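You operate a simulated robot arm through the tools that you are given. There is no shell and no other tool. Be economical: measure what you need, move in short steps, check, and stop when the job is done.

Carry out the task below with a simulated two-armed robot. There is one attempt and no reset: what you move stays moved.

Task
Fetch the green wiping pad from the top of the side desk and set it on the middle top of the long table. Put the lens labelled "70 mm" from the top of the small goods bench on the shelf under the small goods bench and the lens that says "110 mm" on the near top of the long table. Shut the bench drawer. Open the left bench drawer. The order is free.

The check looks at the end state, three seconds after you hand in, the way a careful person would. Anything else that was tipped, shoved, dropped, spilled or broken makes it a failure.

Robot
Two 7-joint arms with two-finger parallel grippers on one trunk, on a base that drives. Base frame: it is fixed to the floor where the robot stands at the start and does not move with it; the origin is under the middle of the robot, x ahead of it, y to its left, z up. Lengths are in mm, angles in degrees, forces in N, time in s.
The left shoulder is at the start at [50, 158, 1108], the right one opposite. With the tool pointing down near the work surface each hand reaches from about 100 to 660 mm from the robot's upright axis, wherever it stands, measured 20 degrees to its own side. Places, roughly: bench drawer [-2200, -3000, 700]; left bench drawer [-3100, 1100, 700]; lens [-1250, -1250, 1000]; middle top of the long table [-100, 3000, 700]; near top of the long table [-100, 1900, 700]; shelf under the small goods bench [-2000, -1300, 300]; wiping pad [750, -250, 750]. Payload 3.91 kg a hand.
Tool frame (each hand has its own): the origin (TCP) lies between the finger pads and is the grasp point; the fingertips stand 30 mm ahead of it; z points along the fingers, y is the line along which they close. The gripper opens to 110 mm. The fingers are 20 mm wide and 10 mm thick; the gripper's body (48 by 112 mm) begins 55 mm behind the TCP.
Orientation is that of the tool frame in the base frame, as [roll, pitch, yaw] about the fixed x, y, z axes, in that order (R = Rz(yaw) Ry(pitch) Rx(roll)). With the fingers straight down and closing along the base's y, the tool's x points along the base's -x, its y along +y and its z along -z.

Tools
- The arms move only by the tool nudge_tool. It takes "left_series", "right_series" or both (then of equal length, played together; a hand with none holds still); each is a list of rows, each a list of 7 numbers: the shift along the base's x, y, z in mm, then the turn, a rotation vector about the base's x, y, z in degrees, then the finger opening in mm, from 0 to 110. In form: [[tx, ty, tz, rx, ry, rz, jaw], ...]. A call has 1 to 12 rows; each row is the pose to reach, as a shift and turn from the pose commanded when the call began. A row lasts 0.2 s, in which the tool goes at most 50 mm and 8.6 degrees; a call with a longer step from one row to the next is refused whole, and so is a gripper value outside its range. Where a pose cannot be reached the arm comes as near as it can. A force on the tool above 40 N (or 10 N above the force at the start of the call, whichever is more), or a blocked arm, ends the call early, and 0.2 s more pass. The fingers move at their own pace (about 153 mm/s each) and stop on an object; they squeeze with about 31 N. The grip force told is the motor's: it shows also when the fingers shut on nothing. Time passes only in rows, and 0.2 s behind the last, so rows that repeat a pose let the fingers close. The reply holds the time, the measured pose of the TCP, the force on the tool along the base axes, the opening and the grip force, in the units named above and with some noise, with the torque about the TCP (base axes, N m) and any sound that the robot's microphone picked up.
- Cameras (640 x 400 px; columns grow to the right, rows downward): "scene" is now at [118.8, -49.3, 1251.5]; the picture's right is [-0.52, -0.86, 0.00], its down [-0.49, 0.29, -0.82] and it looks along [0.71, -0.43, -0.57] (base axes); focal length 260 px, centre (320, 200). "left" rides on the left gripper at [72, -17, -103] in its tool frame; the picture's right is [0.23, 0.97, 0.00], its down [-0.76, 0.18, -0.62] and it looks along [-0.61, 0.14, 0.78] (tool axes); focal length 222 px, centre (320, 200). "right" rides on the right gripper at [72, 17, -103] in its tool frame; the picture's right is [-0.23, 0.97, 0.00], its down [-0.76, -0.18, -0.62] and it looks along [-0.61, -0.14, 0.78] (tool axes); focal length 222 px, centre (320, 200). There is no depth. A picture from a camera that has moved, and an enlarged one, comes with that camera's place and axes in the base frame and with its lens. The place of the scene camera against the robot may be out by one fixed shift of up to 12 mm in any direction.
- camera(camera): a new picture of that camera. It takes no simulated time.
- move_column(by): slides the trunk up (or, below 0, down) by that many mm; the arms and the scene camera ride with it, the base frame stays. It gives what a move gives, with no picture.
- roll_base(legs): drives the robot by 1 to 6 legs, each [ahead, turn to the left] in mm and degrees, along the robot's own axes; the way and the turn of a leg run together, so that a leg with both is an arc; at most 1500 mm and 180 degrees a leg. The arms and the cameras ride along, it lands a little off, and it stops where it bumps. It gives what a move gives.
- aim_head(pan, tilt): turns the head with the scene camera to pan (to the left, within 80 degrees either way) and tilt (down, from -29 to 69), counted from straight ahead of the robot. It gives what a move gives.
- close_up(camera, box): a new picture of the part [left, top, right, bottom] of that camera's present view, enlarged. It takes no simulated time.
- finish_job(): hands the job in; it is judged then, once.

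Go step by step. Nothing tells you exact positions but the pictures and the camera data: compare them with the known pose of the tool, close in by small moves and look again before you grip or let go. The budget is 165 turns and 138 pictures, counting those below and the enlarged ones. Unless the task says otherwise, let go and move clear before handing in.

The tools are called after "Call:" as name(argument=value, ...) on one line, values as JSON. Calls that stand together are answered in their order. nudge_tool: Moves the arms, as the interface text tells. Its arguments: {"type":"object","properties":{"left_series":{"type":"array"},"right_series":{"type":"array"}},"required":[]} The other tools are called the same way: move_column (by) slides the trunk up or down; roll_base (legs) drives the base; aim_head (pan, tilt) turns the head that bears the scene camera; camera (camera) takes a picture; close_up (camera, box) takes an enlarged picture of a part of a camera's view; finish_job () hands the job in.

At the start:

```text
time: 0.0
left_ee_pos: [403.0, -11.0, 1048.9]
left_tool_rot: [-180.0, 0.1, 179.8]
left_wrist_force: [0.7, -0.3, 0.0]
left_torque: [0.01, 0.01, 0.02]
left_grip_width: 109.9
left_finger_force: 0.1
right_ee_pos: [318.3, -339.9, 1012.1]
right_tool_rot: [179.9, 0.0, 179.8]
right_wrist_force: [0.5, -0.2, 0.4]
right_torque: [0.04, 0.0, 0.01]
right_grip_width: 109.9
right_finger_force: 0.0
trunk travel left (down, up): [-350.0, 132.0]
robot x, y, heading: [-0.4, -1.7, 0.2]
head pan, tilt: [-31.1, 34.6]
```

scene: 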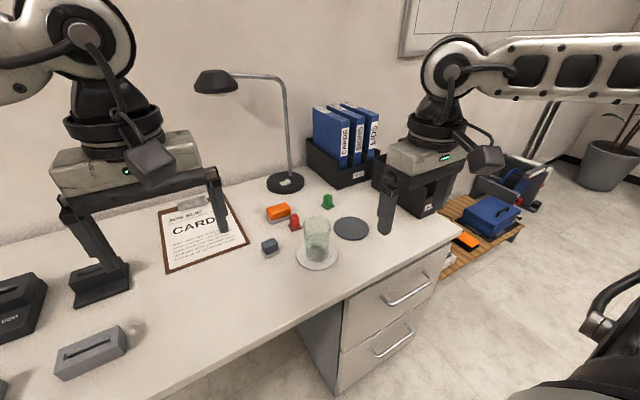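
right: 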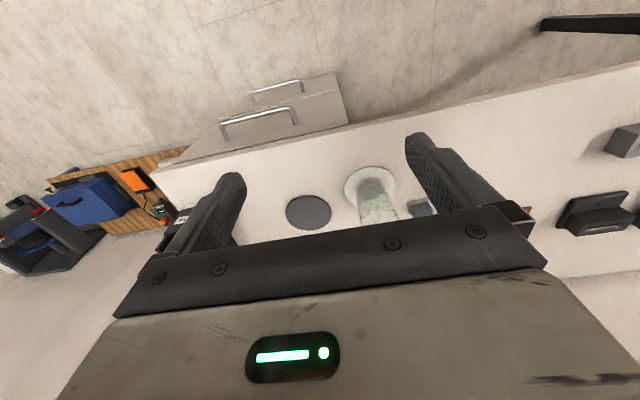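
left: 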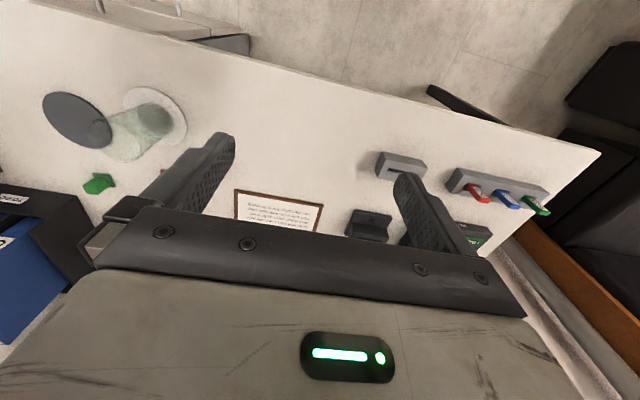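

I see the side desk ahead with small coloured items near a glass. I'll zoom in to find the green wiping pad.

Call:
close_up(camera="scene", box=[230, 170, 390, 270])

Call:
aim_head(pan=20, tilt=35)

Call:
camera(camera="scene")

```text
4.00 times, centred on (310, 220) of scene
camera zoom: at [118.8, -49.3, 1251.5], right [-0.52, -0.86, 0.0], down [-0.49, 0.29, -0.82], along [0.71, -0.43, -0.57], focal length 1041 px, centre (360, 120)
```

zoom: 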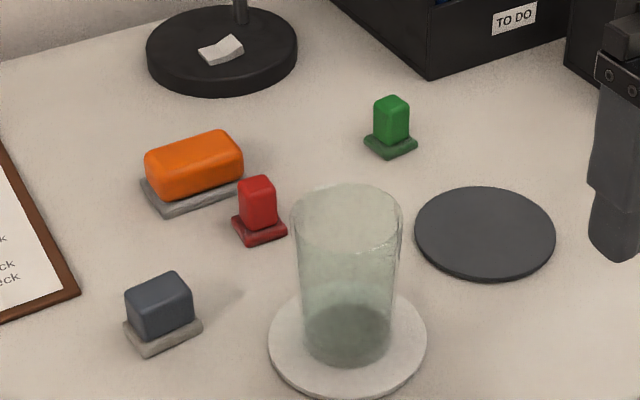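

```text
time: 1.2
left_ee_pos: [403.3, -11.2, 1047.3]
left_tool_rot: [179.8, 0.2, 179.8]
left_wrist_force: [-1.0, -0.1, 0.4]
left_torque: [-0.02, 0.01, 0.0]
left_grip_width: 110.0
left_finger_force: 0.0
right_ee_pos: [319.5, -339.6, 1012.8]
right_tool_rot: [180.0, 0.1, 179.5]
right_wrist_force: [0.3, 0.3, -0.1]
right_torque: [-0.01, 0.01, -0.01]
right_grip_width: 110.0
right_finger_force: 0.1
trunk travel left (down, up): [-350.0, 132.0]
robot x, y, heading: [3.9, 0.8, 0.1]
head pan, tilt: [20.0, 35.0]
```

```text
133 pictures are left
camera scene: at [126.0, 26.3, 1250.9], right [0.34, -0.94, 0.0], down [-0.54, -0.2, -0.82], along [0.77, 0.28, -0.57], focal length 260 px, centre (320, 200)
```

scene: 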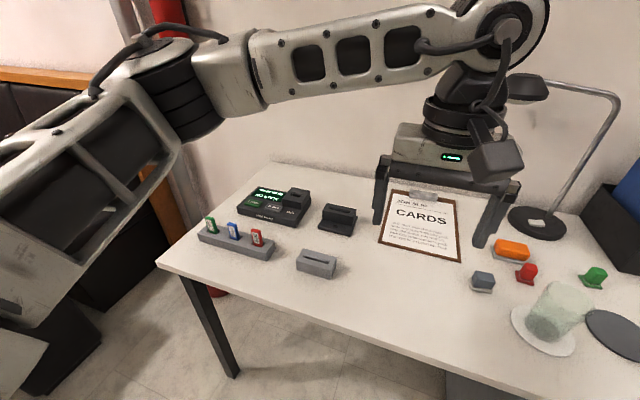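

The green pad with handle appears near [710, -440], on the desk whose front edge is x≈388. I'll check what stands to the right before driving.

Call:
aim_head(pan=-78, tilt=35)

Call:
camera(camera="scene")

Call:
aim_head(pan=78, tilt=30)

Call:
camera(camera="scene")

```text
time: 2.9
left_ee_pos: [402.8, -10.0, 1047.4]
left_tool_rot: [179.8, 0.1, 179.8]
left_wrist_force: [-0.4, 0.7, -0.3]
left_torque: [0.0, -0.01, 0.01]
left_grip_width: 110.0
left_finger_force: 0.2
right_ee_pos: [318.2, -339.2, 1012.8]
right_tool_rot: [-179.9, 0.0, 179.8]
right_wrist_force: [-0.6, 0.6, -0.5]
right_torque: [-0.01, -0.02, 0.02]
right_grip_width: 110.1
right_finger_force: 0.0
trunk travel left (down, up): [-350.0, 132.0]
robot x, y, heading: [-2.7, 3.2, -0.5]
head pan, tilt: [-78.0, 35.0]
```

```text
132 pictures are left
camera scene: at [61.6, -89.8, 1250.9], right [-0.98, -0.21, 0.0], down [-0.12, 0.56, -0.82], along [0.17, -0.8, -0.57], focal length 260 px, centre (320, 200)
```

scene: 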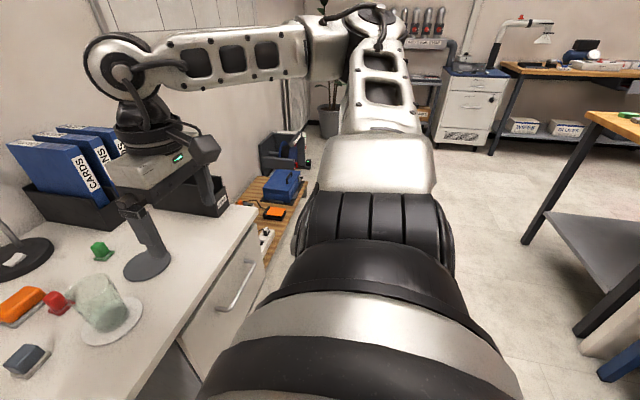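

```text
time: 5.3
left_ee_pos: [403.9, -10.2, 1047.1]
left_tool_rot: [-180.0, 0.0, 179.8]
left_wrist_force: [-0.1, 0.5, 0.7]
left_torque: [-0.03, 0.02, 0.02]
left_grip_width: 110.1
left_finger_force: 0.1
right_ee_pos: [319.4, -339.8, 1011.8]
right_tool_rot: [180.0, 0.1, 179.7]
right_wrist_force: [-0.2, -0.2, -0.8]
right_torque: [0.03, -0.01, 0.0]
right_grip_width: 110.1
right_finger_force: 0.0
trunk travel left (down, up): [-350.0, 132.0]
robot x, y, heading: [-1.8, -1.0, 0.1]
head pan, tilt: [78.0, 30.0]
```

```text
131 pictures are left
camera scene: at [62.1, 84.8, 1258.6], right [0.98, -0.21, 0.0], down [-0.1, -0.49, -0.87], along [0.18, 0.85, -0.5], focal length 260 px, centre (320, 200)
```

scene: 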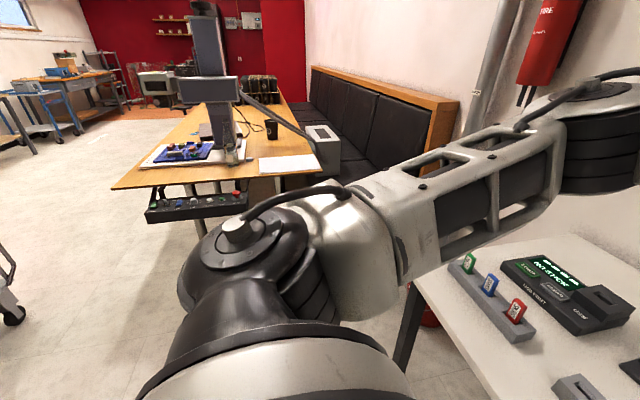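

Space to the right is clear. I'll drive sideways to stand in front of the pad.

Call:
roll_base(legs=[[0, -90], [320, 0], [0, 90]])

Call:
aim_head(pan=-5, tilt=45)

Call:
camera(camera="scene")

```text
time: 15.2
left_ee_pos: [397.7, -347.7, 1047.5]
left_tool_rot: [-179.9, 0.1, 178.2]
left_wrist_force: [-0.5, -0.3, -0.2]
left_torque: [0.02, 0.01, 0.0]
left_grip_width: 110.1
left_finger_force: 0.0
right_ee_pos: [306.0, -675.1, 1012.1]
right_tool_rot: [-180.0, -0.1, 178.3]
right_wrist_force: [0.3, 0.1, 0.0]
right_torque: [0.01, -0.02, 0.02]
right_grip_width: 109.9
right_finger_force: 0.0
trunk travel left (down, up): [-350.0, 132.0]
robot x, y, heading: [-3.1, -325.5, -1.3]
head pan, tilt: [78.0, 30.0]
```

```text
time: 16.7
left_ee_pos: [398.4, -347.7, 1047.0]
left_tool_rot: [179.9, 0.0, 178.3]
left_wrist_force: [0.1, 0.4, -0.5]
left_torque: [-0.01, -0.01, 0.0]
left_grip_width: 110.1
left_finger_force: 0.1
right_ee_pos: [304.1, -675.1, 1011.8]
right_tool_rot: [180.0, 0.0, 178.3]
right_wrist_force: [0.1, -1.3, 1.1]
right_torque: [-0.01, -0.02, -0.01]
right_grip_width: 109.9
right_finger_force: 0.1
trunk travel left (down, up): [-350.0, 132.0]
robot x, y, heading: [-3.8, -326.7, -1.4]
head pan, tilt: [-5.0, 45.0]
```

```text
130 pictures are left
camera scene: at [119.2, -340.5, 1236.0], right [-0.11, -0.99, 0.0], down [-0.7, 0.08, -0.71], along [0.7, -0.08, -0.71], focal length 260 px, centre (320, 200)
```

scene: 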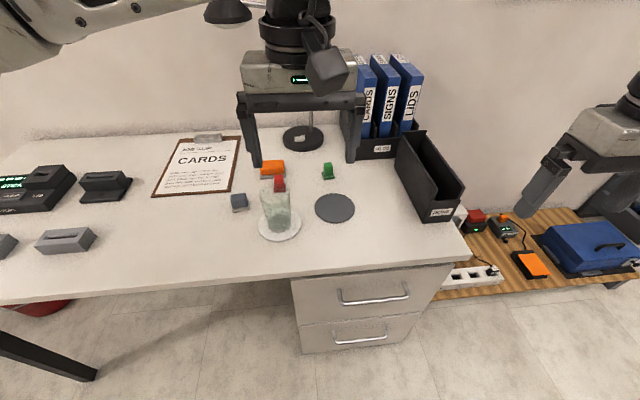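

Triangulated, the green pad is at about [700, -431, 750]. I'll drive 80 mm closer, move the left hand aside and bring the right hand over the pad.

Call:
roll_base(legs=[[80, 1.3]])

Call:
nudge_tool(left_series=[[0, 45, 0, 0, 0, 0, 110], [0, 90, 0, 0, 0, 0, 110], [0, 135, 0, 0, 0, 0, 110], [0, 180, 0, 0, 0, 0, 110], [0, 225, 0, 0, 0, 0, 110], [0, 260, 0, 0, 0, 0, 110], [0, 260, 0, 0, 0, 0, 110], [0, 260, 0, 0, 0, 0, 110]], right_series=[[20, 0, 0, 0, 0, 0, 110], [40, 0, 0, 0, 0, 0, 110], [60, 0, 0, 0, 0, 0, 80], [60, 40, 0, 0, 0, 0, 80], [70, 80, 0, 0, 0, 0, 80], [90, 120, 0, 0, 0, 0, 80], [110, 160, 0, 0, 0, 0, 80], [130, 200, 0, 0, 0, 0, 80]])

Call:
camera(camera="scene")

Call:
camera(camera="right")

```text
time: 17.8
left_ee_pos: [479.4, -340.1, 1047.1]
left_tool_rot: [180.0, 0.0, 179.5]
left_wrist_force: [0.6, 0.3, -0.3]
left_torque: [0.02, 0.04, 0.02]
left_grip_width: 109.7
left_finger_force: 0.1
right_ee_pos: [392.6, -669.8, 1012.7]
right_tool_rot: [-179.9, -0.1, 179.5]
right_wrist_force: [0.0, 0.4, -0.3]
right_torque: [0.01, 0.02, 0.02]
right_grip_width: 110.2
right_finger_force: 0.0
trunk travel left (down, up): [-350.0, 132.0]
robot x, y, heading: [75.8, -325.8, -0.2]
head pan, tilt: [-5.0, 45.0]
```

```text
time: 19.6
left_ee_pos: [480.4, -80.9, 1044.3]
left_tool_rot: [179.9, 0.1, 179.5]
left_wrist_force: [0.3, -0.1, -0.3]
left_torque: [0.01, 0.01, 0.0]
left_grip_width: 110.0
left_finger_force: 0.0
right_ee_pos: [523.2, -469.1, 1011.1]
right_tool_rot: [-180.0, -0.2, 179.2]
right_wrist_force: [0.8, -0.2, 0.8]
right_torque: [-0.02, -0.01, 0.06]
right_grip_width: 80.2
right_finger_force: 0.0
trunk travel left (down, up): [-350.0, 132.0]
robot x, y, heading: [75.2, -328.8, -0.5]
head pan, tilt: [-5.0, 45.0]
```

```text
129 pictures are left
camera scene: at [200.8, -339.2, 1235.9], right [-0.09, -1.0, 0.0], down [-0.7, 0.07, -0.71], along [0.7, -0.07, -0.71], focal length 260 px, centre (320, 200)
```

scene: 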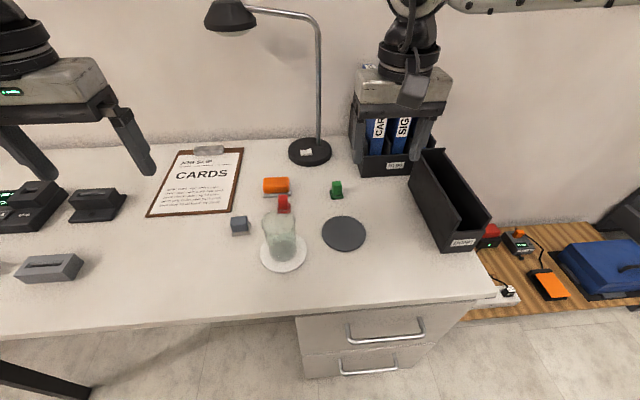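

```text
128 pictures are left
camera right: at [453.0, -451.7, 1113.4], right [0.24, 0.97, 0.0], down [0.76, -0.19, 0.62], along [0.6, -0.15, -0.78], focal length 222 px, centre (320, 200)
```

right: 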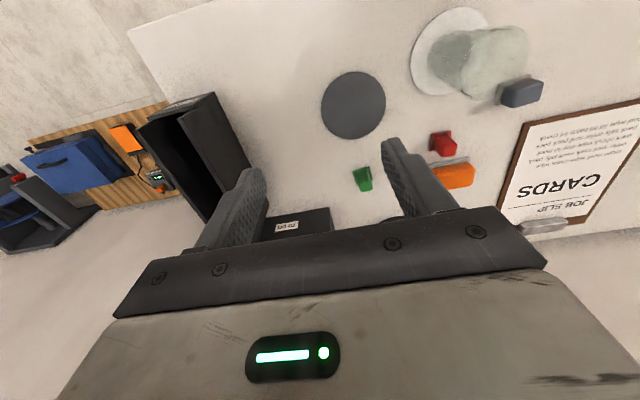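

Wrist and scene views agree: pad near [705, -431]. Moving right hand above it.

Call:
nudge_tool(right_series=[[40, 8, 0, 0, 0, 0, 80], [80, 16, 0, 0, 0, 0, 80], [120, 25, -10, 0, 0, 0, 80], [150, 32, -40, 0, 0, 0, 80], [175, 38, -80, 0, 0, 0, 80], [180, 38, -120, 0, 0, 0, 80], [180, 38, -150, 0, 0, 0, 80]])

Call:
camera(camera="right")

Call:
close_up(camera="scene", box=[260, 120, 420, 220])

```text
time: 21.2
left_ee_pos: [479.0, -81.3, 1044.9]
left_tool_rot: [179.9, 0.1, 179.5]
left_wrist_force: [-0.5, 0.5, -0.5]
left_torque: [-0.01, -0.01, -0.02]
left_grip_width: 110.0
left_finger_force: 0.1
right_ee_pos: [577.8, -528.9, 919.8]
right_tool_rot: [179.9, 0.0, 179.5]
right_wrist_force: [-0.9, -1.5, -0.5]
right_torque: [-0.03, -0.01, 0.01]
right_grip_width: 80.1
right_finger_force: 0.1
right hand out of reach, approached as far as the arm can: row 1, 2, 3, 4, 5, 6, 7
trunk travel left (down, up): [-350.0, 132.0]
robot x, y, heading: [72.7, -325.9, -0.2]
head pan, tilt: [-5.0, 45.0]
```

```text
127 pictures are left
camera right: at [506.9, -511.9, 1021.7], right [0.24, 0.97, 0.0], down [0.76, -0.19, 0.62], along [0.61, -0.15, -0.78], focal length 222 px, centre (320, 200)
```

right: 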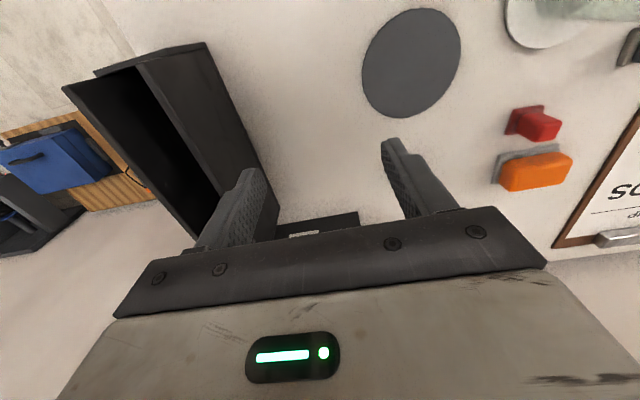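

```text
4.00 times, centred on (340, 170) of scene
camera zoom: at [200.1, -339.4, 1236.1], right [-0.09, -1.0, 0.0], down [-0.7, 0.07, -0.71], along [0.7, -0.07, -0.71], focal length 1041 px, centre (240, 320)
```

zoom: 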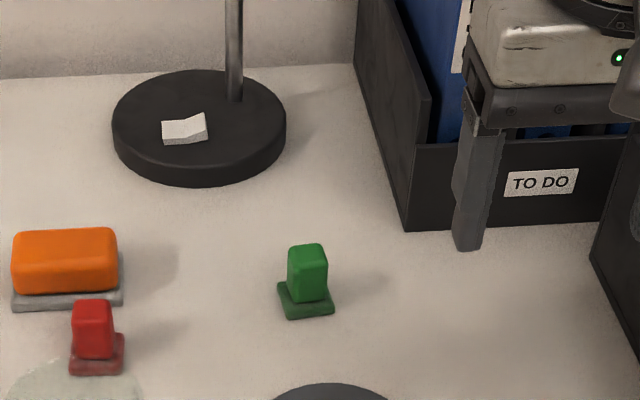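

The arm came short. I'll raise and pull the right hand back, and look down to see how much room the base has.

Call:
nudge_tool(right_series=[[-20, 0, 40, 0, 0, 0, 80], [-50, 30, 80, 0, 0, 0, 80], [-80, 60, 80, 0, 0, 0, 80]])

Call:
aim_head(pan=-10, tilt=69)

Call:
camera(camera="scene")

```text
refused: row 2 steps farther than a row can; nothing moved
```

```text
time: 22.1
left_ee_pos: [479.8, -81.2, 1045.3]
left_tool_rot: [179.9, 0.1, 179.5]
left_wrist_force: [-0.3, -0.1, -0.3]
left_torque: [0.02, 0.02, -0.02]
left_grip_width: 110.0
left_finger_force: 0.0
right_ee_pos: [577.7, -529.6, 919.5]
right_tool_rot: [180.0, 0.1, 179.6]
right_wrist_force: [-0.1, -0.6, -0.1]
right_torque: [-0.01, 0.03, 0.02]
right_grip_width: 80.2
right_finger_force: 0.0
trunk travel left (down, up): [-350.0, 132.0]
robot x, y, heading: [75.5, -325.9, -0.3]
head pan, tilt: [-10.0, 68.8]
```

```text
125 pictures are left
camera scene: at [174.1, -341.8, 1207.2], right [-0.18, -0.98, 0.0], down [-0.92, 0.17, -0.36], along [0.36, -0.06, -0.93], focal length 260 px, centre (320, 200)
```

scene: 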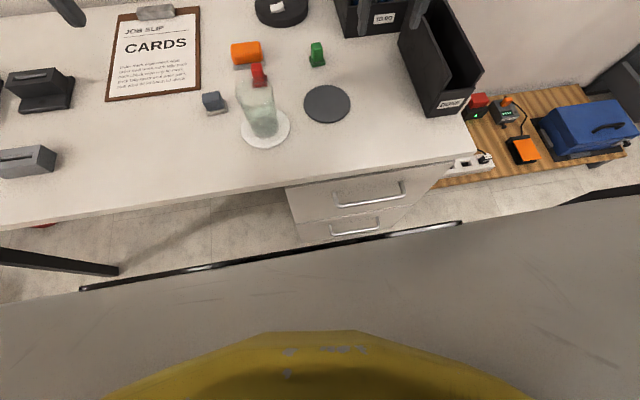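

The base front seems to have some room. First I lift the right hand straight to see how the arm responds.

Call:
nudge_tool(right_series=[[0, 0, 40, 0, 0, 0, 80], [-30, 0, 80, 0, 0, 0, 80], [-60, 0, 80, 0, 0, 0, 80], [-60, 0, 80, 0, 0, 0, 80]])

```text
time: 23.1
left_ee_pos: [479.0, -80.8, 1044.8]
left_tool_rot: [179.8, 0.1, 179.5]
left_wrist_force: [0.6, 0.6, -0.8]
left_torque: [0.0, -0.02, 0.02]
left_grip_width: 110.0
left_finger_force: 0.1
right_ee_pos: [523.1, -526.5, 1000.0]
right_tool_rot: [180.0, -0.1, 179.5]
right_wrist_force: [0.8, 0.2, 0.2]
right_torque: [-0.01, -0.01, -0.04]
right_grip_width: 79.8
right_finger_force: 0.1
trunk travel left (down, up): [-350.0, 132.0]
robot x, y, heading: [74.8, -323.4, -0.2]
head pan, tilt: [-10.0, 68.8]
```

The reach shrinks with height relative to the shoulder, so I raise the column and inch forward a little.

Call:
move_column(by=130)

Call:
roll_base(legs=[[40, 0]])

Call:
nudge_tool(right_series=[[0, 20, -45, 0, 0, 0, 80], [0, 40, -90, 0, 0, 0, 80], [20, 60, -130, 0, 0, 0, 80], [50, 80, -150, 0, 0, 0, 80], [85, 95, -170, 0, 0, 0, 80], [120, 95, -190, 0, 0, 0, 80], [120, 95, -190, 0, 0, 0, 80]])

```text
time: 24.7
left_ee_pos: [479.9, -82.1, 1175.2]
left_tool_rot: [179.9, 0.0, 179.5]
left_wrist_force: [-0.2, 0.0, -0.4]
left_torque: [0.02, -0.01, -0.01]
left_grip_width: 110.0
left_finger_force: 0.0
right_ee_pos: [524.3, -525.7, 1129.8]
right_tool_rot: [-180.0, 0.1, 179.5]
right_wrist_force: [0.7, -0.3, -0.3]
right_torque: [-0.03, 0.03, -0.02]
right_grip_width: 79.7
right_finger_force: 0.0
trunk travel left (down, up): [-480.0, 2.0]
robot x, y, heading: [74.6, -330.1, -0.4]
head pan, tilt: [-10.0, 68.8]
```

```text
time: 25.5
left_ee_pos: [487.6, -81.6, 1176.7]
left_tool_rot: [-180.0, 0.1, 179.4]
left_wrist_force: [0.7, 0.4, 0.0]
left_torque: [0.01, -0.04, 0.01]
left_grip_width: 109.7
left_finger_force: 0.1
right_ee_pos: [531.3, -526.3, 1130.7]
right_tool_rot: [-180.0, 0.0, 179.4]
right_wrist_force: [-0.4, 0.3, 0.4]
right_torque: [0.02, 0.01, -0.01]
right_grip_width: 80.1
right_finger_force: 0.0
trunk travel left (down, up): [-480.0, 2.0]
robot x, y, heading: [87.9, -330.0, -0.3]
head pan, tilt: [-10.0, 68.8]
stopped in leg 1: the robot was blocked; the commanded pose is now the measured one
```

```text
time: 27.1
left_ee_pos: [488.1, -81.2, 1175.8]
left_tool_rot: [180.0, 0.1, 179.4]
left_wrist_force: [-0.3, -0.8, 0.2]
left_torque: [0.02, 0.03, -0.01]
left_grip_width: 110.0
left_finger_force: 0.0
right_ee_pos: [551.6, -516.6, 1009.9]
right_tool_rot: [180.0, 0.0, 179.4]
right_wrist_force: [0.4, 0.7, -0.1]
right_torque: [0.03, -0.01, -0.01]
right_grip_width: 79.9
right_finger_force: 0.1
right hand out of reach, approached as far as the arm can: row 3, 4, 5, 6, 7
trunk travel left (down, up): [-480.0, 2.0]
robot x, y, heading: [82.8, -325.0, -0.4]
head pan, tilt: [-10.0, 68.8]
```

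Blocked after 8 mm by the drawer handle area, so I'll back off slightly. Then I'll bring the right hand in, go lower and push forward at lower height.

Call:
roll_base(legs=[[-12, 0]])

Call:
nudge_tool(right_series=[[-30, 20, 0, 0, 0, 0, 80], [-50, 50, -30, 0, 0, 0, 80], [-50, 85, -65, 0, 0, 0, 80], [-50, 85, -110, 0, 0, 0, 80], [-10, 85, -130, 0, 0, 0, 80], [35, 85, -130, 0, 0, 0, 80], [80, 85, -130, 0, 0, 0, 80], [120, 85, -130, 0, 0, 0, 80]])

Call:
camera(camera="scene")

```text
time: 27.8
left_ee_pos: [474.9, -81.9, 1175.7]
left_tool_rot: [180.0, 0.2, 179.4]
left_wrist_force: [0.2, -0.3, 0.7]
left_torque: [0.02, -0.02, 0.0]
left_grip_width: 110.1
left_finger_force: 0.1
right_ee_pos: [539.5, -516.4, 1010.4]
right_tool_rot: [180.0, 0.1, 179.4]
right_wrist_force: [0.3, -0.3, 0.1]
right_torque: [-0.01, -0.02, 0.06]
right_grip_width: 80.1
right_finger_force: 0.1
trunk travel left (down, up): [-480.0, 2.0]
robot x, y, heading: [69.8, -323.4, -0.3]
head pan, tilt: [-10.0, 68.8]
```

```text
time: 29.6
left_ee_pos: [476.4, -81.8, 1175.4]
left_tool_rot: [-179.9, 0.1, 179.4]
left_wrist_force: [-0.2, -0.7, 0.0]
left_torque: [-0.01, 0.0, -0.01]
left_grip_width: 110.0
left_finger_force: 0.1
right_ee_pos: [536.2, -531.5, 983.9]
right_tool_rot: [179.8, 0.0, 179.4]
right_wrist_force: [0.7, 0.7, -0.2]
right_torque: [0.03, 0.03, 0.0]
right_grip_width: 80.0
right_finger_force: 0.0
right hand out of reach, approached as far as the arm can: row 2, 3, 4, 5, 6, 7, 8
trunk travel left (down, up): [-480.0, 2.0]
robot x, y, heading: [76.3, -325.6, -0.4]
head pan, tilt: [-10.0, 68.8]
```

```text
124 pictures are left
camera scene: at [170.1, -341.3, 1337.2], right [-0.18, -0.98, 0.0], down [-0.92, 0.17, -0.36], along [0.36, -0.07, -0.93], focal length 260 px, centre (320, 200)
```

scene: 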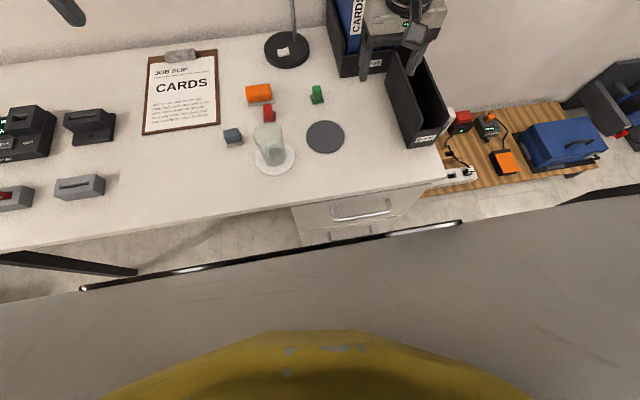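

The right arm can't come inward enough from here. I'll draw it back and reposition the base ~95 mm to the left so that the pad lies to the right hand's own side.

Call:
nudge_tool(right_series=[[-30, -10, 30, 0, 0, 0, 80], [-65, -30, 60, 0, 0, 0, 80], [-100, -50, 80, 0, 0, 0, 80], [-140, -70, 90, 0, 0, 0, 80], [-140, -70, 90, 0, 0, 0, 80]])

Call:
roll_base(legs=[[-80, 0], [0, 90], [100, 0], [0, -90], [60, 0]])

Call:
move_column(by=-130)

Call:
nudge_tool(right_series=[[0, 30, 0, 0, 0, 0, 80], [0, 60, 0, 0, 0, 0, 80], [0, 90, 0, 0, 0, 0, 80], [20, 120, 0, 0, 0, 0, 80], [50, 140, 0, 0, 0, 0, 80], [80, 150, 0, 0, 0, 0, 80], [80, 150, 0, 0, 0, 0, 80]])

```text
refused: row 2 steps farther than a row can; nothing moved
```

```text
time: 39.7
left_ee_pos: [452.5, 27.0, 1176.0]
left_tool_rot: [180.0, 0.1, -179.6]
left_wrist_force: [0.3, 0.2, -0.7]
left_torque: [0.0, 0.02, 0.03]
left_grip_width: 110.1
left_finger_force: 0.0
right_ee_pos: [519.9, -422.1, 984.4]
right_tool_rot: [179.8, 0.1, -179.5]
right_wrist_force: [-0.9, 0.0, -0.5]
right_torque: [-0.02, 0.04, -0.04]
right_grip_width: 80.1
right_finger_force: 0.0
trunk travel left (down, up): [-480.0, 2.0]
robot x, y, heading: [49.5, -230.9, 1.0]
head pan, tilt: [-10.0, 68.8]
```

```text
time: 41.2
left_ee_pos: [449.2, 25.9, 1046.3]
left_tool_rot: [-180.0, 0.2, -179.6]
left_wrist_force: [0.1, 0.4, -0.1]
left_torque: [-0.03, 0.0, 0.01]
left_grip_width: 110.1
left_finger_force: 0.1
right_ee_pos: [519.0, -422.8, 854.4]
right_tool_rot: [179.9, 0.1, -179.5]
right_wrist_force: [-0.5, -0.7, -0.5]
right_torque: [0.01, -0.01, -0.01]
right_grip_width: 79.8
right_finger_force: 0.1
trunk travel left (down, up): [-350.0, 132.0]
robot x, y, heading: [53.8, -225.1, 0.8]
head pan, tilt: [-10.0, 68.8]
```

```text
time: 42.8
left_ee_pos: [450.7, 25.0, 1045.3]
left_tool_rot: [180.0, 0.2, -179.4]
left_wrist_force: [0.0, 0.2, -0.2]
left_torque: [0.04, 0.0, 0.04]
left_grip_width: 110.1
left_finger_force: 0.0
right_ee_pos: [513.3, -383.0, 909.2]
right_tool_rot: [179.9, 0.1, -179.3]
right_wrist_force: [0.3, 1.0, 0.7]
right_torque: [0.01, -0.01, 0.01]
right_grip_width: 80.1
right_finger_force: 0.1
right hand out of reach, approached as far as the arm can: row 1, 2, 3, 4, 5, 6, 7
trunk travel left (down, up): [-350.0, 132.0]
robot x, y, heading: [51.6, -227.4, 1.2]
head pan, tilt: [-10.0, 68.8]
```

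The arm keeps refusing inward moves, probably a bad elbow posture. I'll retrace toward the starting relative pose.

Call:
nudge_tool(right_series=[[-10, 0, 45, 0, 0, 0, 80], [-20, 0, 90, 0, 0, 0, 80], [-50, -30, 100, 0, 0, 0, 80], [-80, -60, 100, 0, 0, 0, 80], [-110, -90, 100, 0, 0, 0, 80], [-140, -120, 100, 0, 0, 0, 80], [-140, -160, 100, 0, 0, 0, 80], [-140, -177, 100, 0, 0, 0, 80], [-140, -177, 100, 0, 0, 0, 80]])

Call:
aim_head(pan=-30, tilt=35)

Call:
camera(camera="scene")

```text
time: 44.8
left_ee_pos: [449.4, 25.2, 1045.3]
left_tool_rot: [180.0, 0.1, -179.5]
left_wrist_force: [0.0, -0.3, -0.1]
left_torque: [0.0, -0.02, 0.01]
left_grip_width: 109.9
left_finger_force: 0.0
right_ee_pos: [373.8, -558.4, 1013.2]
right_tool_rot: [179.9, 0.1, -179.4]
right_wrist_force: [-0.4, 0.6, 0.7]
right_torque: [-0.02, 0.01, 0.0]
right_grip_width: 79.9
right_finger_force: 0.1
trunk travel left (down, up): [-350.0, 132.0]
robot x, y, heading: [49.1, -223.9, 0.6]
head pan, tilt: [-10.0, 68.8]
```

```text
time: 45.8
left_ee_pos: [450.2, 27.1, 1046.0]
left_tool_rot: [-179.9, 0.1, -179.5]
left_wrist_force: [-0.1, 0.3, -0.8]
left_torque: [-0.03, 0.02, 0.03]
left_grip_width: 109.8
left_finger_force: 0.1
right_ee_pos: [375.0, -558.8, 1011.1]
right_tool_rot: [179.9, 0.1, -179.5]
right_wrist_force: [1.0, 0.0, -0.9]
right_torque: [0.01, 0.0, -0.04]
right_grip_width: 79.9
right_finger_force: 0.1
trunk travel left (down, up): [-350.0, 132.0]
robot x, y, heading: [49.8, -227.7, 0.8]
head pan, tilt: [-30.0, 35.0]
```

```text
123 pictures are left
camera scene: at [171.3, -273.5, 1250.8], right [-0.49, -0.87, 0.0], down [-0.5, 0.28, -0.82], along [0.71, -0.4, -0.57], focal length 260 px, centre (320, 200)
```

scene: 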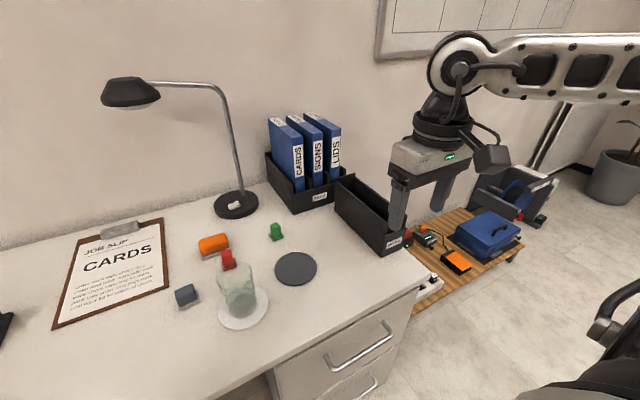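

Now the hand is back in the starting posture. I'll try a path forward while staying on its own side.

Call:
nudge_tool(right_series=[[20, 20, 0, 0, 0, 0, 80], [45, 40, 0, 0, 0, 0, 80], [70, 60, 0, 0, 0, 0, 80], [95, 80, 0, 0, 0, 0, 80], [125, 95, 0, 0, 0, 0, 80], [160, 105, 0, 0, 0, 0, 80], [195, 115, 0, 0, 0, 0, 80], [230, 120, 0, 0, 0, 0, 80], [260, 125, 0, 0, 0, 0, 80]])

Call:
camera(camera="scene")

```text
time: 47.8
left_ee_pos: [450.5, 25.7, 1045.6]
left_tool_rot: [179.9, 0.0, -179.6]
left_wrist_force: [0.9, -0.7, 0.3]
left_torque: [-0.03, 0.0, 0.01]
left_grip_width: 109.9
left_finger_force: 0.1
right_ee_pos: [600.0, -454.1, 1013.5]
right_tool_rot: [180.0, 0.1, -179.5]
right_wrist_force: [-0.4, -0.1, 0.1]
right_torque: [-0.02, 0.01, 0.0]
right_grip_width: 80.1
right_finger_force: 0.1
right hand out of reach, approached as far as the arm can: row 8, 9
trunk travel left (down, up): [-350.0, 132.0]
robot x, y, heading: [49.7, -228.3, 0.8]
head pan, tilt: [-30.0, 35.0]
```

```text
122 pictures are left
camera scene: at [171.6, -273.6, 1250.8], right [-0.49, -0.87, 0.0], down [-0.5, 0.28, -0.82], along [0.71, -0.4, -0.57], focal length 260 px, centre (320, 200)
```

scene: 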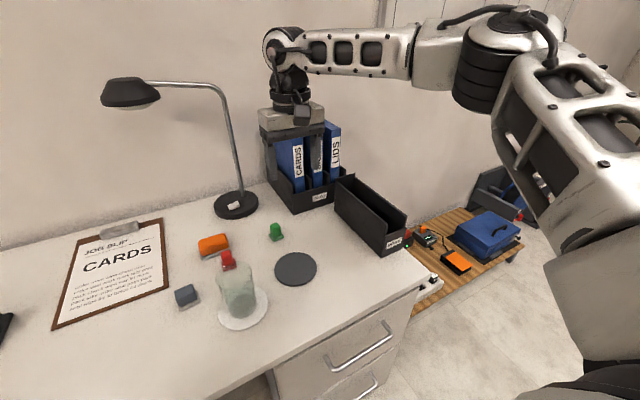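

Better: rel. reach is larger here. Now descending straight, then forward.

Call:
nudge_tool(right_series=[[0, 5, -45, 0, 0, 0, 80], [0, 10, -90, 0, 0, 0, 80], [10, 15, -130, 0, 0, 0, 80], [40, 20, -150, 0, 0, 0, 80], [75, 23, -160, 0, 0, 0, 80], [100, 23, -160, 0, 0, 0, 80], [100, 23, -160, 0, 0, 0, 80]])

Call:
camera(camera="right")

```text
time: 49.4
left_ee_pos: [450.6, 26.5, 1046.3]
left_tool_rot: [180.0, 0.2, -179.4]
left_wrist_force: [0.2, 0.3, 0.5]
left_torque: [-0.04, -0.01, -0.01]
left_grip_width: 110.2
left_finger_force: 0.0
right_ee_pos: [587.4, -473.7, 901.8]
right_tool_rot: [179.8, 0.3, -179.4]
right_wrist_force: [0.4, -0.2, 0.3]
right_torque: [0.0, 0.02, 0.04]
right_grip_width: 80.0
right_finger_force: 0.0
right hand out of reach, approached as far as the arm can: row 1, 2, 3, 4, 5, 6, 7
trunk travel left (down, up): [-350.0, 132.0]
robot x, y, heading: [52.2, -228.3, 0.4]
head pan, tilt: [-30.0, 35.0]
```

```text
121 pictures are left
camera right: at [515.0, -459.3, 1004.0], right [0.22, 0.98, 0.0], down [0.76, -0.17, 0.63], along [0.61, -0.13, -0.78], focal length 222 px, centre (320, 200)
```

right: 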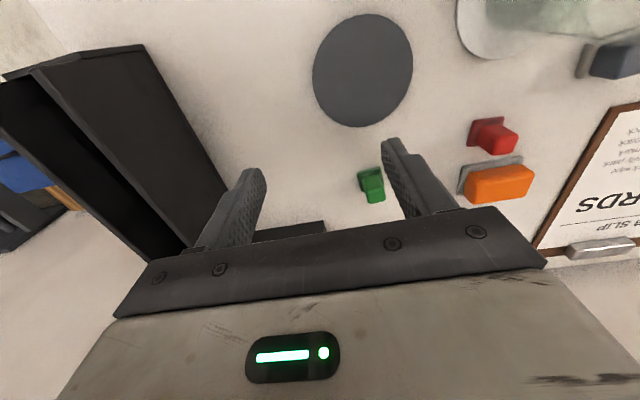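

I'll tilt the fingers forward about 30° to gain reach, then advance.

Call:
nudge_tool(right_series=[[0, 0, 0, 0, -8, 0, 80], [0, 0, 0, 0, -16, 0, 80], [0, 0, 0, 0, -24, 0, 80], [0, 0, 0, 0, -30, 0, 80], [25, 10, 0, 0, -30, 0, 80], [50, 20, 0, 0, -30, 0, 80], [75, 30, 0, 0, -30, 0, 80], [75, 40, 0, 0, -30, 0, 80]])

Call:
camera(camera="right")

```text
time: 51.2
left_ee_pos: [450.6, 25.8, 1045.2]
left_tool_rot: [-180.0, 0.1, -179.5]
left_wrist_force: [0.6, -0.2, 1.0]
left_torque: [0.05, -0.01, -0.02]
left_grip_width: 109.9
left_finger_force: 0.1
right_ee_pos: [651.0, -444.9, 902.5]
right_tool_rot: [-179.8, 30.1, -179.4]
right_wrist_force: [-0.5, 0.0, 0.0]
right_torque: [-0.01, -0.02, 0.0]
right_grip_width: 80.1
right_finger_force: 0.0
right hand out of reach, approached as far as the arm can: row 7, 8
trunk travel left (down, up): [-350.0, 132.0]
robot x, y, heading: [49.2, -228.1, 1.0]
head pan, tilt: [-30.0, 35.0]
```

```text
120 pictures are left
camera right: at [537.4, -429.4, 955.3], right [0.19, 0.98, 0.11], down [0.35, -0.17, 0.92], along [0.92, -0.13, -0.37], focal length 222 px, centre (320, 200)
```

right: 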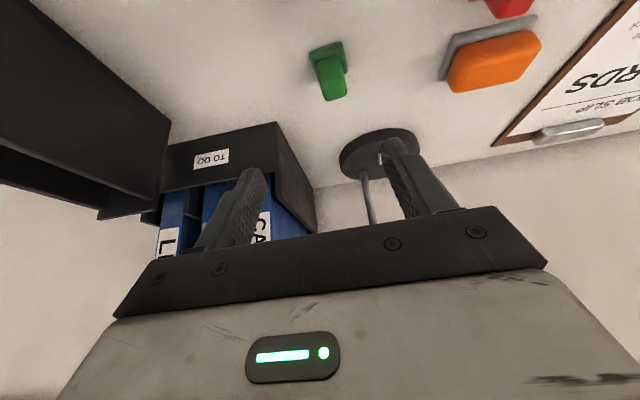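

Tilt works. I'll lower with the column, creep the base forward 20 mm and tilt a little further.

Call:
roll_base(legs=[[22, 0]])

Call:
nudge_tool(right_series=[[0, 0, 0, 0, -8, 0, 80], [10, 5, 0, 0, -14, 0, 80], [25, 11, 0, 0, -14, 0, 80], [25, 11, 0, 0, -14, 0, 80]])

Call:
move_column(by=-70)

Call:
camera(camera="right")

Call:
camera(camera="scene")

```text
time: 52.0
left_ee_pos: [472.6, 26.3, 1045.6]
left_tool_rot: [180.0, 0.1, -179.5]
left_wrist_force: [-0.2, -0.4, 0.8]
left_torque: [0.01, 0.0, 0.01]
left_grip_width: 109.9
left_finger_force: 0.1
right_ee_pos: [672.7, -445.8, 901.6]
right_tool_rot: [-179.8, 30.1, -179.4]
right_wrist_force: [0.5, 0.0, 0.4]
right_torque: [0.04, 0.02, 0.0]
right_grip_width: 80.0
right_finger_force: 0.0
trunk travel left (down, up): [-350.0, 132.0]
robot x, y, heading: [71.0, -222.7, 0.9]
head pan, tilt: [-30.0, 35.0]
```

```text
time: 53.0
left_ee_pos: [472.4, 26.7, 1046.4]
left_tool_rot: [-180.0, 0.1, -179.4]
left_wrist_force: [0.9, 0.3, 1.4]
left_torque: [0.0, 0.02, 0.01]
left_grip_width: 110.0
left_finger_force: 0.1
right_ee_pos: [690.6, -439.0, 908.9]
right_tool_rot: [-179.7, 44.2, -179.3]
right_wrist_force: [0.1, -0.6, 0.4]
right_torque: [-0.03, -0.03, 0.0]
right_grip_width: 79.9
right_finger_force: 0.1
right hand out of reach, approached as far as the arm can: row 3, 4
trunk travel left (down, up): [-350.0, 132.0]
robot x, y, heading: [72.6, -227.1, 0.6]
head pan, tilt: [-30.0, 35.0]
```

```text
time: 54.1
left_ee_pos: [471.3, 26.0, 975.9]
left_tool_rot: [-180.0, 0.1, -179.6]
left_wrist_force: [0.1, 0.0, -0.6]
left_torque: [-0.01, 0.01, -0.02]
left_grip_width: 110.1
left_finger_force: 0.1
right_ee_pos: [690.2, -438.5, 839.8]
right_tool_rot: [-179.7, 44.1, -179.4]
right_wrist_force: [0.8, 0.8, 0.3]
right_torque: [-0.01, -0.01, -0.01]
right_grip_width: 80.0
right_finger_force: 0.1
trunk travel left (down, up): [-280.0, 202.0]
robot x, y, heading: [73.9, -227.5, 0.6]
head pan, tilt: [-30.0, 35.0]
```

```text
119 pictures are left
camera right: at [567.0, -423.7, 862.5], right [0.15, 0.98, 0.15], down [0.11, -0.17, 0.98], along [0.98, -0.13, -0.14], focal length 222 px, centre (320, 200)
```

right: 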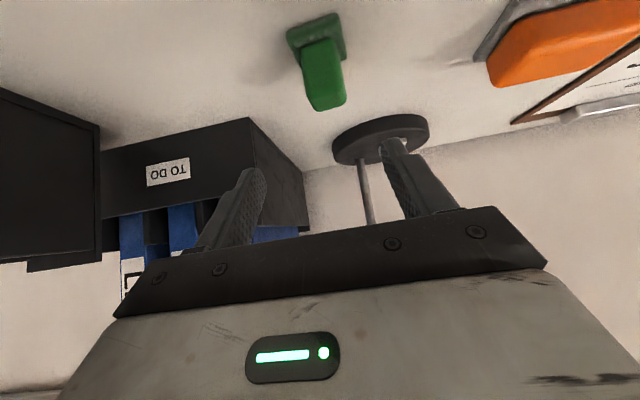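

```text
118 pictures are left
camera scene: at [193.0, -273.3, 1180.9], right [-0.49, -0.87, 0.0], down [-0.5, 0.28, -0.82], along [0.71, -0.4, -0.57], focal length 260 px, centre (320, 200)
```

scene: 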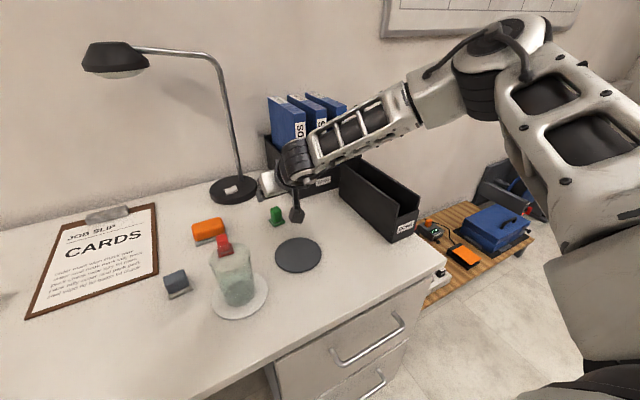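

The pad is nearly straight below the fingers, slightly ahead. I'll descend with the column and check.

Call:
nudge_tool(right_series=[[0, 4, 0, 0, 0, 0, 80], [0, 9, 0, 0, 0, 0, 70], [0, 9, 0, 0, 0, 0, 70]])

Call:
move_column(by=-40)

Call:
camera(camera="right")

Call:
close_up(camera="scene", box=[200, 130, 360, 230])

```text
time: 54.9
left_ee_pos: [473.2, 26.7, 975.7]
left_tool_rot: [-180.0, 0.0, -179.5]
left_wrist_force: [-0.1, -0.7, 0.0]
left_torque: [-0.02, 0.0, 0.03]
left_grip_width: 110.2
left_finger_force: 0.1
right_ee_pos: [685.9, -432.8, 842.5]
right_tool_rot: [-179.7, 44.2, -179.3]
right_wrist_force: [1.0, 0.2, 0.3]
right_torque: [0.01, 0.03, -0.02]
right_grip_width: 70.0
right_finger_force: 0.1
right hand out of reach, approached as far as the arm can: row 2, 3
trunk travel left (down, up): [-280.0, 202.0]
robot x, y, heading: [75.0, -224.8, 0.8]
head pan, tilt: [-30.0, 35.0]
```

```text
time: 55.7
left_ee_pos: [472.5, 26.1, 935.6]
left_tool_rot: [180.0, 0.1, -179.5]
left_wrist_force: [0.3, 0.4, 0.0]
left_torque: [0.0, 0.01, 0.01]
left_grip_width: 109.7
left_finger_force: 0.0
right_ee_pos: [686.3, -433.4, 803.0]
right_tool_rot: [-179.6, 44.1, -179.3]
right_wrist_force: [0.5, 0.3, -0.4]
right_torque: [-0.01, -0.04, 0.01]
right_grip_width: 70.0
right_finger_force: 0.0
trunk travel left (down, up): [-240.0, 242.0]
robot x, y, heading: [69.9, -225.0, 1.0]
head pan, tilt: [-30.0, 35.0]
```

```text
117 pictures are left
camera right: at [563.5, -417.4, 824.7], right [0.15, 0.98, 0.15], down [0.11, -0.17, 0.98], along [0.98, -0.13, -0.14], focal length 222 px, centre (320, 200)
```

right: 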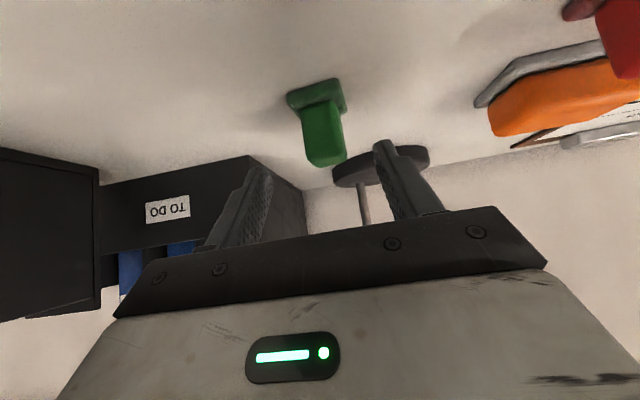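

```text
4.00 times, centred on (280, 180) of scene
camera zoom: at [193.0, -273.3, 1140.9], right [-0.49, -0.87, 0.0], down [-0.5, 0.28, -0.82], along [0.71, -0.4, -0.57], focal length 1041 px, centre (480, 280)
```

zoom: 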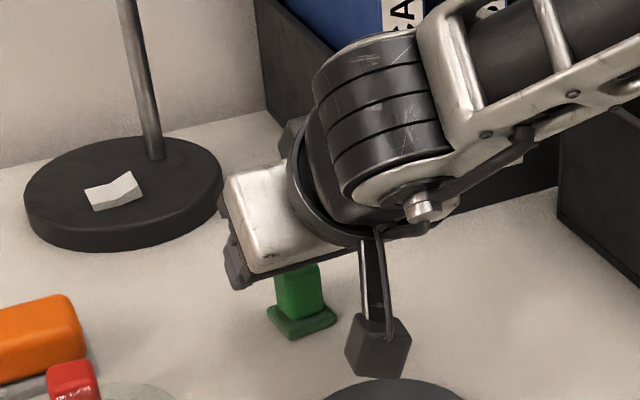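

Pad handle sits at about [688, -427, 765]. Pulling back 10 mm and lowering 20 mm so that the tips straddle the handle.

Call:
nudge_tool(right_series=[[-5, 3, 0, 0, 0, 0, 70], [-10, 6, 0, 0, 0, 0, 70], [-10, 6, 0, 0, 0, 0, 70]])

Call:
move_column(by=-20)

Call:
camera(camera="right")

```text
time: 56.5
left_ee_pos: [472.3, 26.1, 935.9]
left_tool_rot: [-179.9, 0.0, -179.5]
left_wrist_force: [-0.7, -0.5, 0.1]
left_torque: [0.0, -0.03, -0.01]
left_grip_width: 109.9
left_finger_force: 0.0
right_ee_pos: [677.2, -427.9, 802.1]
right_tool_rot: [-179.8, 44.2, -179.2]
right_wrist_force: [0.9, 0.5, -0.6]
right_torque: [-0.01, 0.03, 0.02]
right_grip_width: 70.1
right_finger_force: 0.0
trunk travel left (down, up): [-240.0, 242.0]
robot x, y, heading: [76.7, -227.4, 0.9]
head pan, tilt: [-30.0, 35.0]
```

```text
time: 57.2
left_ee_pos: [472.1, 26.7, 916.4]
left_tool_rot: [-180.0, 0.2, -179.4]
left_wrist_force: [0.1, 0.6, 0.2]
left_torque: [-0.01, -0.01, 0.0]
left_grip_width: 110.1
left_finger_force: 0.2
right_ee_pos: [677.5, -427.3, 783.0]
right_tool_rot: [-179.7, 44.2, -179.3]
right_wrist_force: [-0.1, 0.0, 0.3]
right_torque: [-0.01, 0.02, -0.02]
right_grip_width: 70.0
right_finger_force: 0.1
trunk travel left (down, up): [-220.0, 262.0]
robot x, y, heading: [75.5, -229.2, 1.0]
head pan, tilt: [-30.0, 35.0]
```

```text
115 pictures are left
camera right: at [554.3, -411.4, 805.3], right [0.15, 0.98, 0.15], down [0.11, -0.17, 0.98], along [0.98, -0.13, -0.14], focal length 222 px, centre (320, 200)
```

right: 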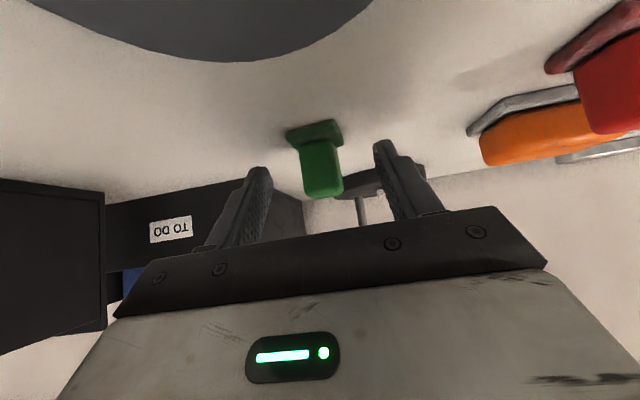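

The tips straddle the handle. Closing the fingers.

Call:
nudge_tool(right_series=[[-5, 0, -1, 0, 0, 0, 70], [-5, 0, -1, 0, 0, 0, 40], [-5, 0, -1, 0, 0, 0, 20], [-5, 0, -1, 0, 0, 0, 10], [-5, 0, -1, 0, 0, 0, 10], [-5, 0, -1, 0, 0, 0, 10]])

Call:
camera(camera="right")

```text
time: 58.6
left_ee_pos: [472.0, 26.5, 916.1]
left_tool_rot: [-180.0, 0.0, -179.6]
left_wrist_force: [0.6, 0.2, -0.8]
left_torque: [-0.01, 0.03, -0.03]
left_grip_width: 110.1
left_finger_force: 0.0
right_ee_pos: [673.3, -426.8, 781.7]
right_tool_rot: [-179.7, 44.2, -179.4]
right_wrist_force: [0.5, 0.2, 1.1]
right_torque: [-0.01, 0.0, 0.0]
right_grip_width: 22.9
right_finger_force: 31.1
trunk travel left (down, up): [-220.0, 262.0]
robot x, y, heading: [70.4, -228.4, 1.2]
head pan, tilt: [-30.0, 35.0]
```

```text
114 pictures are left
camera right: at [549.7, -411.7, 804.1], right [0.15, 0.98, 0.15], down [0.11, -0.17, 0.98], along [0.98, -0.13, -0.14], focal length 222 px, centre (320, 200)
```

right: 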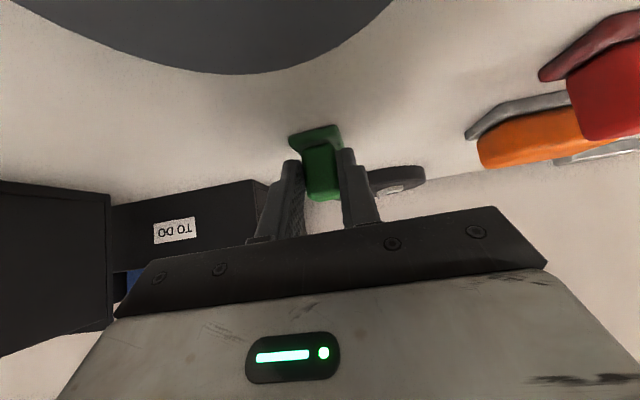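

Gripped at 23 mm. Lifting with the column.

Call:
move_column(by=200)

Call:
camera(camera="right")

```text
time: 60.8
left_ee_pos: [472.0, 26.8, 1117.0]
left_tool_rot: [179.9, 0.1, -179.6]
left_wrist_force: [0.1, 0.1, 0.2]
left_torque: [0.02, 0.01, 0.03]
left_grip_width: 110.1
left_finger_force: 0.0
right_ee_pos: [672.8, -426.8, 981.3]
right_tool_rot: [-179.7, 44.2, -179.3]
right_wrist_force: [-0.6, -0.4, -0.2]
right_torque: [0.0, 0.04, 0.01]
right_grip_width: 22.9
right_finger_force: 31.3
trunk travel left (down, up): [-420.0, 62.0]
robot x, y, heading: [74.3, -226.9, 0.8]
head pan, tilt: [-30.0, 35.0]
```

```text
113 pictures are left
camera right: at [549.8, -411.7, 1003.9], right [0.15, 0.98, 0.15], down [0.11, -0.17, 0.98], along [0.98, -0.13, -0.14], focal length 222 px, centre (320, 200)
```

right: 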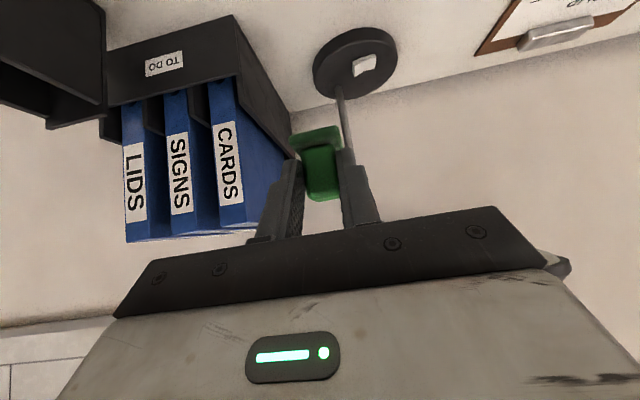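

Pad held. Retracting the arm and straightening it to vertical.

Call:
nudge_tool(right_series=[[-40, -10, 0, 0, 0, 0, 10], [-80, -25, 0, 0, 0, 0, 10], [-120, -45, 0, 0, 0, 0, 10], [-160, -65, 0, 0, 8, 0, 10], [-200, -85, 0, 0, 16, 0, 10], [-240, -100, 0, 0, 24, 0, 10], [-270, -110, 0, 0, 32, 0, 10], [-280, -120, 0, 0, 40, 0, 10], [-280, -120, 0, 0, 44, 0, 10], [-280, -120, 0, 0, 44, 0, 10]])

Call:
roll_base(legs=[[-350, 0], [0, 90]])

Call:
aim_head(pan=0, tilt=25)

Call:
camera(camera="scene")

```text
time: 63.0
left_ee_pos: [472.1, 25.6, 1116.2]
left_tool_rot: [179.9, 0.1, -179.5]
left_wrist_force: [-0.1, 0.1, 0.9]
left_torque: [-0.02, -0.03, 0.0]
left_grip_width: 109.9
left_finger_force: 0.0
right_ee_pos: [393.3, -546.3, 982.3]
right_tool_rot: [179.7, 0.1, -179.5]
right_wrist_force: [-0.5, 0.7, -0.6]
right_torque: [-0.04, 0.01, 0.01]
right_grip_width: 22.3
right_finger_force: 31.1
trunk travel left (down, up): [-420.0, 62.0]
robot x, y, heading: [73.0, -224.3, 0.8]
head pan, tilt: [-30.0, 35.0]
```

```text
time: 69.0
left_ee_pos: [-526.4, 165.7, 1115.2]
left_tool_rot: [-180.0, 0.1, -89.2]
left_wrist_force: [-1.0, -0.4, 0.4]
left_torque: [-0.02, 0.01, 0.02]
left_grip_width: 109.9
left_finger_force: 0.0
right_ee_pos: [46.8, 89.4, 982.2]
right_tool_rot: [179.7, 0.2, -89.1]
right_wrist_force: [-0.7, 0.5, -0.6]
right_torque: [0.0, -0.03, -0.02]
right_grip_width: 22.7
right_finger_force: 30.9
trunk travel left (down, up): [-420.0, 62.0]
robot x, y, heading: [-273.0, -233.0, 91.0]
head pan, tilt: [-30.0, 35.0]
```

```text
time: 70.0
left_ee_pos: [-525.8, 166.1, 1115.8]
left_tool_rot: [-179.9, 0.2, -89.2]
left_wrist_force: [0.0, -0.5, -0.5]
left_torque: [0.0, -0.01, 0.01]
left_grip_width: 109.8
left_finger_force: 0.0
right_ee_pos: [46.4, 90.1, 982.6]
right_tool_rot: [179.8, 0.2, -89.0]
right_wrist_force: [0.6, 0.4, -1.0]
right_torque: [0.02, -0.03, 0.02]
right_grip_width: 22.5
right_finger_force: 30.9
trunk travel left (down, up): [-420.0, 62.0]
robot x, y, heading: [-272.7, -232.8, 91.1]
head pan, tilt: [0.0, 25.0]
```

```text
112 pictures are left
camera scene: at [-270.1, -103.4, 1336.6], right [1.0, 0.02, 0.0], down [0.01, -0.42, -0.91], along [-0.02, 0.91, -0.42], focal length 260 px, centre (320, 200)
```

scene: 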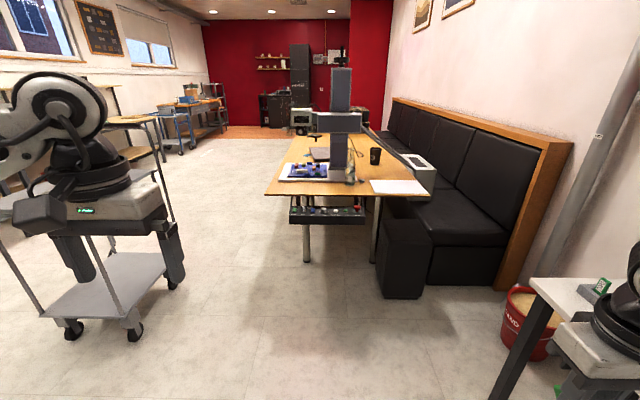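

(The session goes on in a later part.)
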